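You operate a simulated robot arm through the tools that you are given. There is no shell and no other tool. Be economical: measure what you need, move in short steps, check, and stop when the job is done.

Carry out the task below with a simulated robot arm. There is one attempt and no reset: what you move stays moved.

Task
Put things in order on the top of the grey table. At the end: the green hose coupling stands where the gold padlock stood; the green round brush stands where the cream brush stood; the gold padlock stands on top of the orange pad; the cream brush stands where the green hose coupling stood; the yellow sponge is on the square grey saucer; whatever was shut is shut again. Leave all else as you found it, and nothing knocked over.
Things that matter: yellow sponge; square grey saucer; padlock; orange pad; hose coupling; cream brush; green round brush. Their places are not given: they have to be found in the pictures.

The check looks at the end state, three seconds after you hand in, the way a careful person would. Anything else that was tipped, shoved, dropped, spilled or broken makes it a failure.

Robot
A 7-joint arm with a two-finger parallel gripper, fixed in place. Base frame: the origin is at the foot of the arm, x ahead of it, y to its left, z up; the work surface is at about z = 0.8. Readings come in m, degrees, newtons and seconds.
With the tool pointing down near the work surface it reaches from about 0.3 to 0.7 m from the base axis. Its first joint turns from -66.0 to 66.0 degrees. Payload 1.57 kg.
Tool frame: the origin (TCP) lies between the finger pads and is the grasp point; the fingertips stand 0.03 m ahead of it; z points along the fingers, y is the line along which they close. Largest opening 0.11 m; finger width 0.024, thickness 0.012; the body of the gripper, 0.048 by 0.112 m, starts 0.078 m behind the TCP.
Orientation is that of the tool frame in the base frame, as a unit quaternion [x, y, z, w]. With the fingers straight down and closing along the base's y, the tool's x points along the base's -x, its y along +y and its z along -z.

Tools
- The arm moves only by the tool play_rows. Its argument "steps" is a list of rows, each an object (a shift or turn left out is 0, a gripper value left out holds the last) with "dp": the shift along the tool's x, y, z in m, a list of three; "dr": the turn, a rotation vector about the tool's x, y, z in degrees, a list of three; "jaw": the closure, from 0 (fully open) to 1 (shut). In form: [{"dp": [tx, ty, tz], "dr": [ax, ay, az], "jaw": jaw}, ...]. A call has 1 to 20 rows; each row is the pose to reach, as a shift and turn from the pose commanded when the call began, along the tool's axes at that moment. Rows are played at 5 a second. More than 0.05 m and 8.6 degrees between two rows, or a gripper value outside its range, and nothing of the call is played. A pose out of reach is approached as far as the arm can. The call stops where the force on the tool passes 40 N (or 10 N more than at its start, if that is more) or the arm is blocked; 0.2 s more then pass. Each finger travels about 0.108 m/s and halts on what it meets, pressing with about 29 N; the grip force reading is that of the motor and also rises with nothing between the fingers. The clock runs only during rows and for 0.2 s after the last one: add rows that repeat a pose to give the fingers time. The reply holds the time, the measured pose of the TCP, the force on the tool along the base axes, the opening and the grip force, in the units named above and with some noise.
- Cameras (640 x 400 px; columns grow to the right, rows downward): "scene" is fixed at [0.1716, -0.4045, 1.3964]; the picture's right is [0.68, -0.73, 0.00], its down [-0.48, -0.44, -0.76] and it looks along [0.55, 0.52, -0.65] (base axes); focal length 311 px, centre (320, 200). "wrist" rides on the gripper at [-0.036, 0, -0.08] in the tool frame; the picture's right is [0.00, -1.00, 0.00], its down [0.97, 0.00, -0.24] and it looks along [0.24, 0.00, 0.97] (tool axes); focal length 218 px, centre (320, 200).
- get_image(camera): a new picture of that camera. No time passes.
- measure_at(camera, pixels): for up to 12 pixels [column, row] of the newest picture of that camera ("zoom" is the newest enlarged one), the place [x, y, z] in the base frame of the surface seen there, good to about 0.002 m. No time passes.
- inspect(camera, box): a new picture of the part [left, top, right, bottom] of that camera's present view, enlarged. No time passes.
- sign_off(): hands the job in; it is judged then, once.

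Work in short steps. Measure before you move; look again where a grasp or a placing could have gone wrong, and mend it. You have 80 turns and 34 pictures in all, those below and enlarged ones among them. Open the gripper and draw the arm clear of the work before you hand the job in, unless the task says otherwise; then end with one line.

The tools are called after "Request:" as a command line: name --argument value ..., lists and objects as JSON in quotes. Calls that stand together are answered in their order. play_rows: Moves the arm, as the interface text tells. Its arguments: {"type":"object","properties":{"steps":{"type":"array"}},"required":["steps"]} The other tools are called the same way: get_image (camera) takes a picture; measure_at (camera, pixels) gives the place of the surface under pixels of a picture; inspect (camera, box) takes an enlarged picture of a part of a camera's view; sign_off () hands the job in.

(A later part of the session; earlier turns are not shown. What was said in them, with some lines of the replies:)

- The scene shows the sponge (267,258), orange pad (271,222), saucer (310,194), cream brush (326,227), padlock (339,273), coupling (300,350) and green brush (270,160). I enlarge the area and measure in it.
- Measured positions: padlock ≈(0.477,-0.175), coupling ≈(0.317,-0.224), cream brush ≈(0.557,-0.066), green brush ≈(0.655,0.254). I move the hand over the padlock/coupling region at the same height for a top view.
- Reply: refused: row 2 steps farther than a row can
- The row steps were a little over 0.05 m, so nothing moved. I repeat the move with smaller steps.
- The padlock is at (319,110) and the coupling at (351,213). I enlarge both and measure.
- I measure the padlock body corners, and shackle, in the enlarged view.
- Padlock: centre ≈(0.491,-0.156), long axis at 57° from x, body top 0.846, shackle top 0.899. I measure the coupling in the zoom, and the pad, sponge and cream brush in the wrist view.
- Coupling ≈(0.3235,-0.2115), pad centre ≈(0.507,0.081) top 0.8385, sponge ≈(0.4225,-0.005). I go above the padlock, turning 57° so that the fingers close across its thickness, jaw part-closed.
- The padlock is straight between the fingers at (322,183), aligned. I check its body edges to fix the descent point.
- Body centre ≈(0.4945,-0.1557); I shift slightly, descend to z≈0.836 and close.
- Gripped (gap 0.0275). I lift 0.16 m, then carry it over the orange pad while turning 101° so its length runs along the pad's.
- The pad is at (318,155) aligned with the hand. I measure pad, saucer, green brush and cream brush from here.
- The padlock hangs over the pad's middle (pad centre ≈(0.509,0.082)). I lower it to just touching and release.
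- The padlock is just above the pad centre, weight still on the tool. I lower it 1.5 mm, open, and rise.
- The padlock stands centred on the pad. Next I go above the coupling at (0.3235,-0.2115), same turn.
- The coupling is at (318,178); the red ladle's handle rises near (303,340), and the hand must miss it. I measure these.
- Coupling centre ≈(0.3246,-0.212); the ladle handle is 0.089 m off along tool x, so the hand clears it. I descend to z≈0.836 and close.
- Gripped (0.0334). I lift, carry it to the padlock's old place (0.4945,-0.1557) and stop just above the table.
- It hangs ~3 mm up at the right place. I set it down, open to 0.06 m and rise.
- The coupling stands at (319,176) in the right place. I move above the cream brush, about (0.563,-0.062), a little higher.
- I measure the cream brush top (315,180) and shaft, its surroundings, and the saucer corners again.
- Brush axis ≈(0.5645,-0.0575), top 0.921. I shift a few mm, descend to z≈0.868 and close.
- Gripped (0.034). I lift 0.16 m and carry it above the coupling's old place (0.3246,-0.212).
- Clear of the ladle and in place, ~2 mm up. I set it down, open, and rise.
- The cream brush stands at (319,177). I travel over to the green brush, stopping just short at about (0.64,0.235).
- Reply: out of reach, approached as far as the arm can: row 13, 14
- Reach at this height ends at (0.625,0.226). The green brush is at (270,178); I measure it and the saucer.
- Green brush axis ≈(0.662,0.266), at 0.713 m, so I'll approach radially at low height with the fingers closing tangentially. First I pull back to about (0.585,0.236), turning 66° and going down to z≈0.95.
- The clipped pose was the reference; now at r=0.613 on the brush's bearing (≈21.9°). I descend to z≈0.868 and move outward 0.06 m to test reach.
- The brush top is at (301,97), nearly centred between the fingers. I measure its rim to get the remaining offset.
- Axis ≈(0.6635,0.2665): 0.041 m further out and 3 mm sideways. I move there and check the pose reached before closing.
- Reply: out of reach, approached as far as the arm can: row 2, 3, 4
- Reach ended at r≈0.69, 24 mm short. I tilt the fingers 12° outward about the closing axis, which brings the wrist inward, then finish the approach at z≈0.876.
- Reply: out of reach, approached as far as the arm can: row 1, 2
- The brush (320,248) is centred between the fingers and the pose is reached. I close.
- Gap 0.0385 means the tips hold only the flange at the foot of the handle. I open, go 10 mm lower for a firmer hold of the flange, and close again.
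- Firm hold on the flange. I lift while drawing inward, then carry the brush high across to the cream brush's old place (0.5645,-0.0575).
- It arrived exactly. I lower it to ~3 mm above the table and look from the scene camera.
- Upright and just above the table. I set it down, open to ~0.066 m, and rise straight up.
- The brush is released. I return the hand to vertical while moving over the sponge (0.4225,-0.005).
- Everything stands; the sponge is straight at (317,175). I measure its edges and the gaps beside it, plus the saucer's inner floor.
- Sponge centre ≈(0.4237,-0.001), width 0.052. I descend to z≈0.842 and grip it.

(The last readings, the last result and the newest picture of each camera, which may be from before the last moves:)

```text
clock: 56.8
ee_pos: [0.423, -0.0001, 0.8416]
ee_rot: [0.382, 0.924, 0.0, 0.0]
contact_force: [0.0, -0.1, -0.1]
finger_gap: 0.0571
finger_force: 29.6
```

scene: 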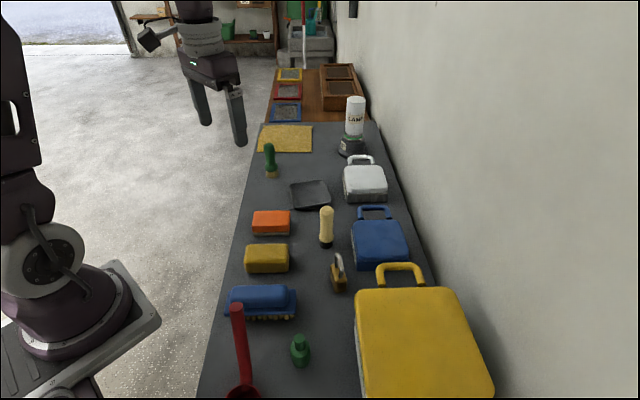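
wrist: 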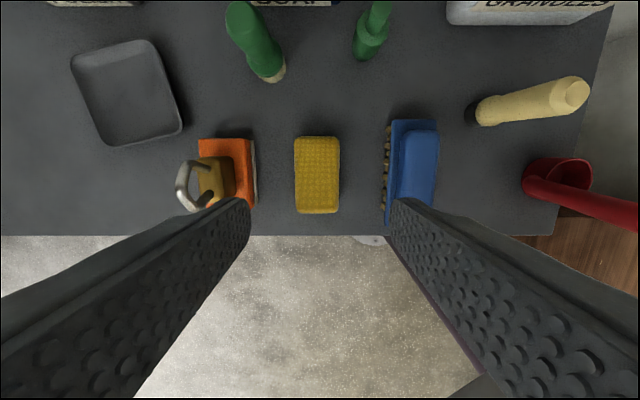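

Gripped (0.057). I lift 0.17 m, then carry it to (0.63,0.085) while turning 106° to align it with the saucer's longer side.

Request:
play_rows --steps '[{"dp": [0, 0, -0.0425]}, {"dp": [0, 0, -0.085]}, {"dp": [0, 0, -0.1275]}, {"dp": [0, 0, -0.17]}, {"dp": [-0.0061, 0.0148, -0.17], "dr": [0, 0, -7.57]}, {"dp": [-0.0122, 0.0295, -0.17], "dr": [0, 0, -15.14]}, {"dp": [-0.0183, 0.0443, -0.17], "dr": [0, 0, -22.71]}, {"dp": [-0.0243, 0.0591, -0.17], "dr": [0, 0, -30.28]}, {"dp": [-0.0304, 0.0739, -0.17], "dr": [0, 0, -37.85]}, {"dp": [-0.0365, 0.0886, -0.17], "dr": [0, 0, -45.42]}, {"dp": [-0.0426, 0.1034, -0.17], "dr": [0, 0, -53]}, {"dp": [-0.0487, 0.1182, -0.17], "dr": [0, 0, -60.57]}, {"dp": [-0.0548, 0.1329, -0.17], "dr": [0, 0, -68.14]}, {"dp": [-0.0609, 0.1477, -0.17], "dr": [0, 0, -75.71]}, {"dp": [-0.0669, 0.1625, -0.17], "dr": [0, 0, -83.28]}, {"dp": [-0.073, 0.1773, -0.17], "dr": [0, 0, -90.85]}, {"dp": [-0.0791, 0.192, -0.17], "dr": [0, 0, -98.42]}, {"dp": [-0.0852, 0.2068, -0.17], "dr": [0, 0, -106]}, {"dp": [-0.0852, 0.2068, -0.17], "dr": [0, 0, -106]}]'

Request:
get_image --camera "wrist"

```text
clock: 60.8
ee_pos: [0.631, 0.0857, 1.0108]
ee_rot: [-0.509, 0.861, 0.0, -0.001]
contact_force: [0.3, -0.7, -0.7]
finger_gap: 0.0572
finger_force: 29.2
```

```text
4 pictures are left
```

wrist: 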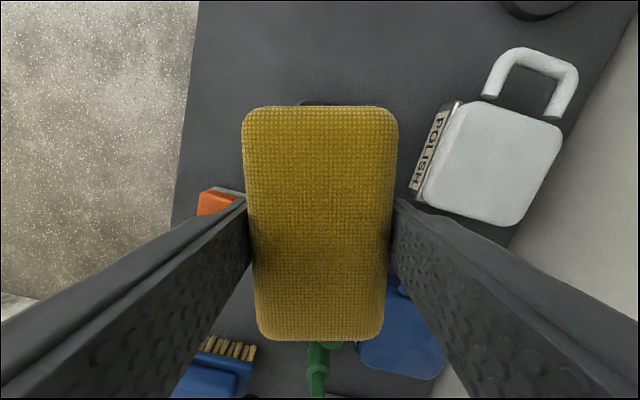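

Held centrally. I lower to z≈0.90, shift to above the saucer's centre (0.6645,0.0953), and lower to just above its floor.

Request:
play_rows --steps '[{"dp": [0, 0, 0.04]}, {"dp": [0, 0, 0.08]}, {"dp": [0, 0, 0.1115]}, {"dp": [-0.0126, -0.0125, 0.1115]}, {"dp": [-0.0253, -0.0249, 0.1115]}, {"dp": [-0.0253, -0.0249, 0.1115]}, {"dp": [-0.0253, -0.0249, 0.135]}, {"dp": [-0.0253, -0.0249, 0.1525]}, {"dp": [-0.0253, -0.0249, 0.1525]}]'

Request:
inspect --camera "scene" --box '[240, 140, 400, 240]'

```text
clock: 62.8
ee_pos: [0.6642, 0.0943, 0.8592]
ee_rot: [-0.508, 0.862, 0.0, 0.0]
contact_force: [0.7, 0.8, -0.4]
finger_gap: 0.0571
finger_force: 29.4
```

```text
4.00 times, centred on (320, 190) of scene
```

zoom: 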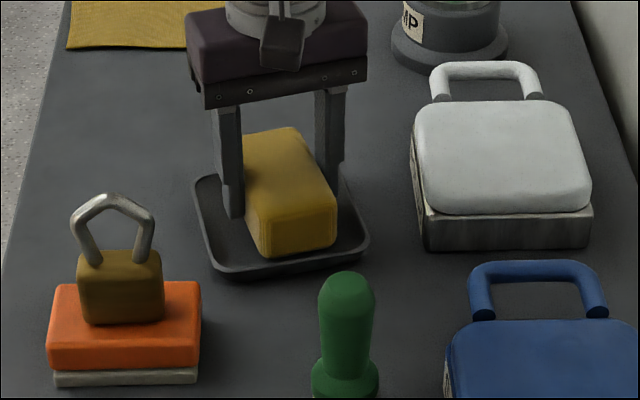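

Centred inside the saucer. I lower the last few millimetres and read the force.

Request:
play_rows --steps '[{"dp": [0, 0, 0.002]}, {"dp": [0, 0, 0.0035]}, {"dp": [0, 0, 0.0045]}, {"dp": [0, 0, 0.0045]}]'

```text
clock: 63.8
ee_pos: [0.6629, 0.095, 0.8569]
ee_rot: [-0.508, 0.861, -0.002, 0.002]
contact_force: [-5.9, -0.9, 34.1]
finger_gap: 0.057
finger_force: 28.8
```

It touches the floor at z≈0.857 (34 N). I ease the press by 2 mm, open slightly, and rise, staying in reach.

Request:
play_rows --steps '[{"dp": [0, 0, -0.001]}, {"dp": [0, 0, -0.002]}, {"dp": [0, 0, -0.002], "jaw": 0.38}, {"dp": [0, 0, -0.002]}, {"dp": [0, 0, -0.002]}, {"dp": [0, 0, -0.002]}, {"dp": [0, 0, -0.03]}, {"dp": [0.005, 0.005, -0.06]}, {"dp": [0.02, 0.02, -0.1]}, {"dp": [0.03, 0.03, -0.14]}, {"dp": [0.03, 0.03, -0.18]}, {"dp": [0.03, 0.03, -0.21]}, {"dp": [0.03, 0.03, -0.21]}]'

```text
clock: 66.6
ee_pos: [0.6236, 0.083, 1.0639]
ee_rot: [-0.508, 0.862, -0.001, 0.0]
contact_force: [-0.1, 0.1, 0.7]
finger_gap: 0.0683
finger_force: 0.1
```

Released. I draw the arm back to about its starting place, open fully, and look over the whole scene.

Request:
play_rows --steps '[{"dp": [0.012, 0.034, -0.012]}, {"dp": [0.024, 0.068, -0.024]}, {"dp": [0.036, 0.102, -0.036]}, {"dp": [0.048, 0.136, -0.048], "jaw": 0}, {"dp": [0.06, 0.17, -0.06]}, {"dp": [0.06, 0.17, -0.06]}]'

Request:
get_image --camera "scene"

Request:
inspect --camera "scene" --box '[216, 120, 440, 260]'

```text
clock: 68.0
ee_pos: [0.4453, 0.1135, 1.1246]
ee_rot: [-0.508, 0.861, -0.001, 0.0]
contact_force: [0.2, -0.2, -0.5]
finger_gap: 0.1099
finger_force: 0.1
```

```text
2 pictures are left
```

scene: 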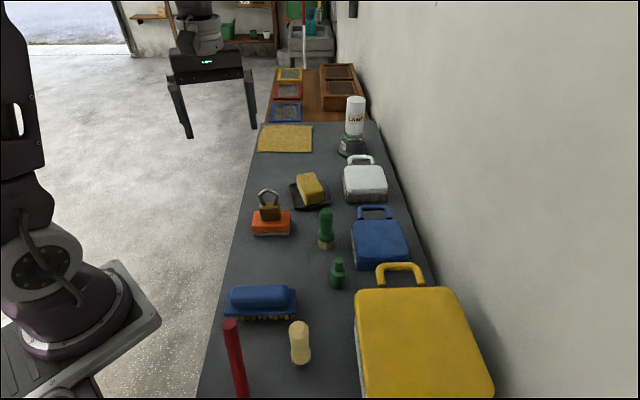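

```text
2.86 times, centred on (328, 190) of scene
```

zoom: 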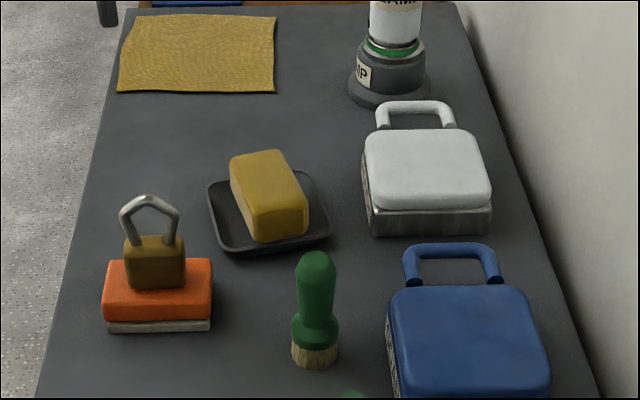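

The tidied items look right, but the red ladle's handle top is now at (230,325) instead of (237,308): it was bumped. I measure it now.

Request:
measure_at --camera "scene" --pixels '[[230, 324], [232, 340], [235, 360], [238, 380], [239, 395], [224, 325], [237, 324], [244, 392], [228, 395]]'

Request:
inspect --camera "scene" --box '[184, 290, 360, 400]'

```text
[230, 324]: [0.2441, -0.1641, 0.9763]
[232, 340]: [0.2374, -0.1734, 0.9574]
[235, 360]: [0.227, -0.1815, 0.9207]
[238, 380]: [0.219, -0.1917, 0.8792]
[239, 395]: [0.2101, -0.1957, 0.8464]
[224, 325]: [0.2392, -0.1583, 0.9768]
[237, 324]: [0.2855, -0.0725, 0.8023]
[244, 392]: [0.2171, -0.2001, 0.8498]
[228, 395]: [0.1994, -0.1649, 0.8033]
```

```text
3.64 times, centred on (272, 345) of scene
```

zoom: 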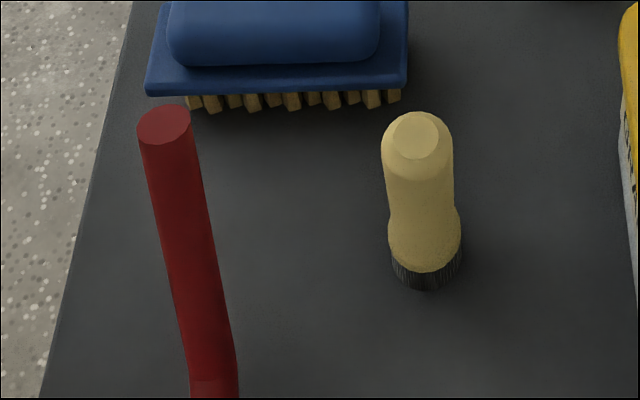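

The ladle slid about 25 mm (handle top originally ≈(0.266,-0.144,0.975)), so I'll put it back. I measure the handle carefully in the enlarged view: top disc centre (164,125) and joint (213,380).

Request:
measure_at --camera "zoom" --pixels '[[164, 125], [142, 125], [187, 125], [164, 110], [164, 140], [152, 200], [178, 200], [200, 200], [175, 320], [202, 320], [228, 320], [213, 382]]'

Request:
get_image --camera "wrist"

```text
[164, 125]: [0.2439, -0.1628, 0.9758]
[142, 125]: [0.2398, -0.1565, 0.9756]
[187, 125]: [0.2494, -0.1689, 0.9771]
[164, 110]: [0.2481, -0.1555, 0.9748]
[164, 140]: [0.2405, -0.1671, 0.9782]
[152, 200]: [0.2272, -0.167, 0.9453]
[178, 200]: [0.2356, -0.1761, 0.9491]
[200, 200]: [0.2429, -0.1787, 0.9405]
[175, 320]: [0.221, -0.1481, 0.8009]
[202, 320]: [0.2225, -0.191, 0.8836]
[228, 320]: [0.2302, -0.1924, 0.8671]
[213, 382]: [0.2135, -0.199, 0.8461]
```

```text
refused: no pictures are left
```

No pictures are left; readings must do. Handle axis: top centre (0.2445,-0.162,0.976), leaning 17° toward 47°; earlier views fit a pure slide of (-0.0215,-0.018). I go to a high waypoint and align the hand with the handle's lean plane.

Request:
play_rows --steps '[{"dp": [0.0417, 0.0012, 0], "dr": [0, 0, 3.5], "jaw": 0.5}, {"dp": [0.0834, 0.0024, 0], "dr": [0, 0, 7]}, {"dp": [0.1251, 0.0036, 0], "dr": [0, 0, 10.5]}, {"dp": [0.1668, 0.0048, 0], "dr": [0, 0, 14]}, {"dp": [0.1668, 0.0048, 0], "dr": [0, 0, 14]}]'

```text
clock: 69.2
ee_pos: [0.3609, -0.0313, 1.1243]
ee_rot: [-0.398, 0.917, 0.0, 0.0]
contact_force: [0.9, -0.1, -0.3]
finger_gap: 0.055
finger_force: 0.1
```

Aligned at yaw 47°. I tilt 17° and move to a point 0.12 m up the handle's axis from the grasp point.

Request:
play_rows --steps '[{"dp": [0.03, -0.001, 0.005], "dr": [0, 4.5, 0]}, {"dp": [0.06, -0.002, 0.015], "dr": [0, 9, 0]}, {"dp": [0.09, -0.003, 0.03], "dr": [0, 13, 0]}, {"dp": [0.12, -0.004, 0.047], "dr": [0, 17, 0]}, {"dp": [0.1507, -0.0046, 0.067], "dr": [0, 17, 0]}, {"dp": [0.1507, -0.0046, 0.067], "dr": [0, 17, 0]}]'

```text
clock: 70.6
ee_pos: [0.2586, -0.1437, 1.0572]
ee_rot: [-0.395, 0.907, -0.059, -0.136]
contact_force: [-0.6, 0.3, -0.4]
finger_gap: 0.0549
finger_force: 0.0
```

Pose is right and the tool axis matches the handle's axis. I advance along it in two stages, watching the force.

Request:
play_rows --steps '[{"dp": [0, 0, 0.03]}, {"dp": [0, 0, 0.06]}, {"dp": [0, 0, 0.08]}, {"dp": [0, 0, 0.08]}]'

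Request:
play_rows --steps '[{"dp": [0, 0, 0.015]}, {"dp": [0, 0, 0.03]}, {"dp": [0, 0, 0.04]}, {"dp": [0, 0, 0.04]}]'

```text
clock: 71.6
ee_pos: [0.2453, -0.1597, 0.9806]
ee_rot: [-0.395, 0.907, -0.06, -0.135]
contact_force: [0.4, 0.5, 0.0]
finger_gap: 0.0552
finger_force: 0.0
out of reach, approached as far as the arm can: row 1
```

```text
clock: 72.6
ee_pos: [0.2368, -0.1696, 0.9424]
ee_rot: [-0.394, 0.907, -0.059, -0.135]
contact_force: [0.1, -0.1, -0.8]
finger_gap: 0.0549
finger_force: 0.2
```

Fingers surround the handle with no contact, TCP on its axis. I close.

Request:
play_rows --steps '[{"jaw": 0.7}, {"jaw": 0.85}, {"jaw": 1}, {"jaw": 1}, {"jaw": 1}]'

```text
clock: 73.8
ee_pos: [0.2365, -0.1686, 0.9426]
ee_rot: [-0.395, 0.907, -0.059, -0.135]
contact_force: [1.3, -0.6, 3.3]
finger_gap: 0.0202
finger_force: 29.1
```

Gripped (0.020 m handle). I lift 1.5 mm, shift by (+0.0215,+0.018) to the ladle's original place, and lower again.

Request:
play_rows --steps '[{"dp": [-0.0004, 0, -0.0014]}, {"dp": [-0.0071, -0.0009, -0.0034]}, {"dp": [-0.0137, -0.0017, -0.0055]}, {"dp": [-0.0204, -0.0026, -0.0075]}, {"dp": [-0.027, -0.0034, -0.0095]}, {"dp": [-0.027, -0.0034, -0.0095]}, {"dp": [-0.0266, -0.0034, -0.0081]}, {"dp": [-0.0266, -0.0034, -0.0081]}]'

```text
clock: 75.6
ee_pos: [0.2596, -0.15, 0.9419]
ee_rot: [-0.395, 0.907, -0.059, -0.135]
contact_force: [4.0, 6.5, 19.4]
finger_gap: 0.0202
finger_force: 29.0
```

It presses on the table with ~19 N; I ease up 0.7 mm, check, then release slowly.

Request:
play_rows --steps '[{"dp": [-0.0002, 0, -0.0007]}, {"dp": [-0.0002, 0, -0.0007]}]'

```text
clock: 76.2
ee_pos: [0.2588, -0.1504, 0.9431]
ee_rot: [-0.394, 0.907, -0.059, -0.136]
contact_force: [-0.4, -0.5, -0.3]
finger_gap: 0.0204
finger_force: 28.9
```

Force is nil now, so the ladle stands on the table. I open partly, and withdraw along the handle's axis.

Request:
play_rows --steps '[{"jaw": 0.75}, {"jaw": 0.6}, {"jaw": 0.55}, {"jaw": 0.55}, {"dp": [0, 0, -0.03]}, {"dp": [0, 0, -0.07]}, {"dp": [0, 0, -0.1]}, {"dp": [-0.003, 0, -0.13]}, {"dp": [-0.003, 0, -0.13]}]'

```text
clock: 78.2
ee_pos: [0.2865, -0.1206, 1.0672]
ee_rot: [-0.394, 0.907, -0.058, -0.136]
contact_force: [-0.6, -0.2, -0.4]
finger_gap: 0.0493
finger_force: 0.1
```

Clear without contact. I draw the arm back up, untilting, and try re-measuring where the ladle's top should be seen (236,307).

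Request:
play_rows --steps '[{"dp": [-0.036, 0.003, -0.019]}, {"dp": [-0.073, 0.006, -0.038], "dr": [0, -3, 0]}, {"dp": [-0.11, 0.009, -0.057], "dr": [0, -6, 0]}, {"dp": [-0.147, 0.012, -0.076], "dr": [0, -10, 0]}, {"dp": [-0.184, 0.015, -0.095], "dr": [0, -14, 0]}, {"dp": [-0.2214, 0.0183, -0.1136], "dr": [0, -17, 0], "jaw": 0}, {"dp": [-0.2214, 0.0183, -0.1136], "dr": [0, -17, 0]}]'

Request:
measure_at --camera "scene" --pixels '[[236, 307], [230, 325], [237, 312], [246, 370]]'

```text
clock: 79.8
ee_pos: [0.4418, 0.0716, 1.1104]
ee_rot: [-0.399, 0.917, -0.001, 0.0]
contact_force: [-0.1, 0.1, -0.2]
finger_gap: 0.1101
finger_force: 0.1
```

```text
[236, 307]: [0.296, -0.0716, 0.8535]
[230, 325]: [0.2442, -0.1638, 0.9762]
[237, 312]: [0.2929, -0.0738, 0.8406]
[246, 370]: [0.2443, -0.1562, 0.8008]
```

The measurement still comes from the old picture, so it can't confirm the ladle. The grip readings put the handle within a few millimetres of where it was. The arm is clear and open, so I hand in.

Request:
sign_off

```text
The job is handed in.
```

I handed the job in with all five moves done, but I knocked the red ladle about 28 mm while working. I put it back by grip readings alone, since no pictures were left to confirm its place.
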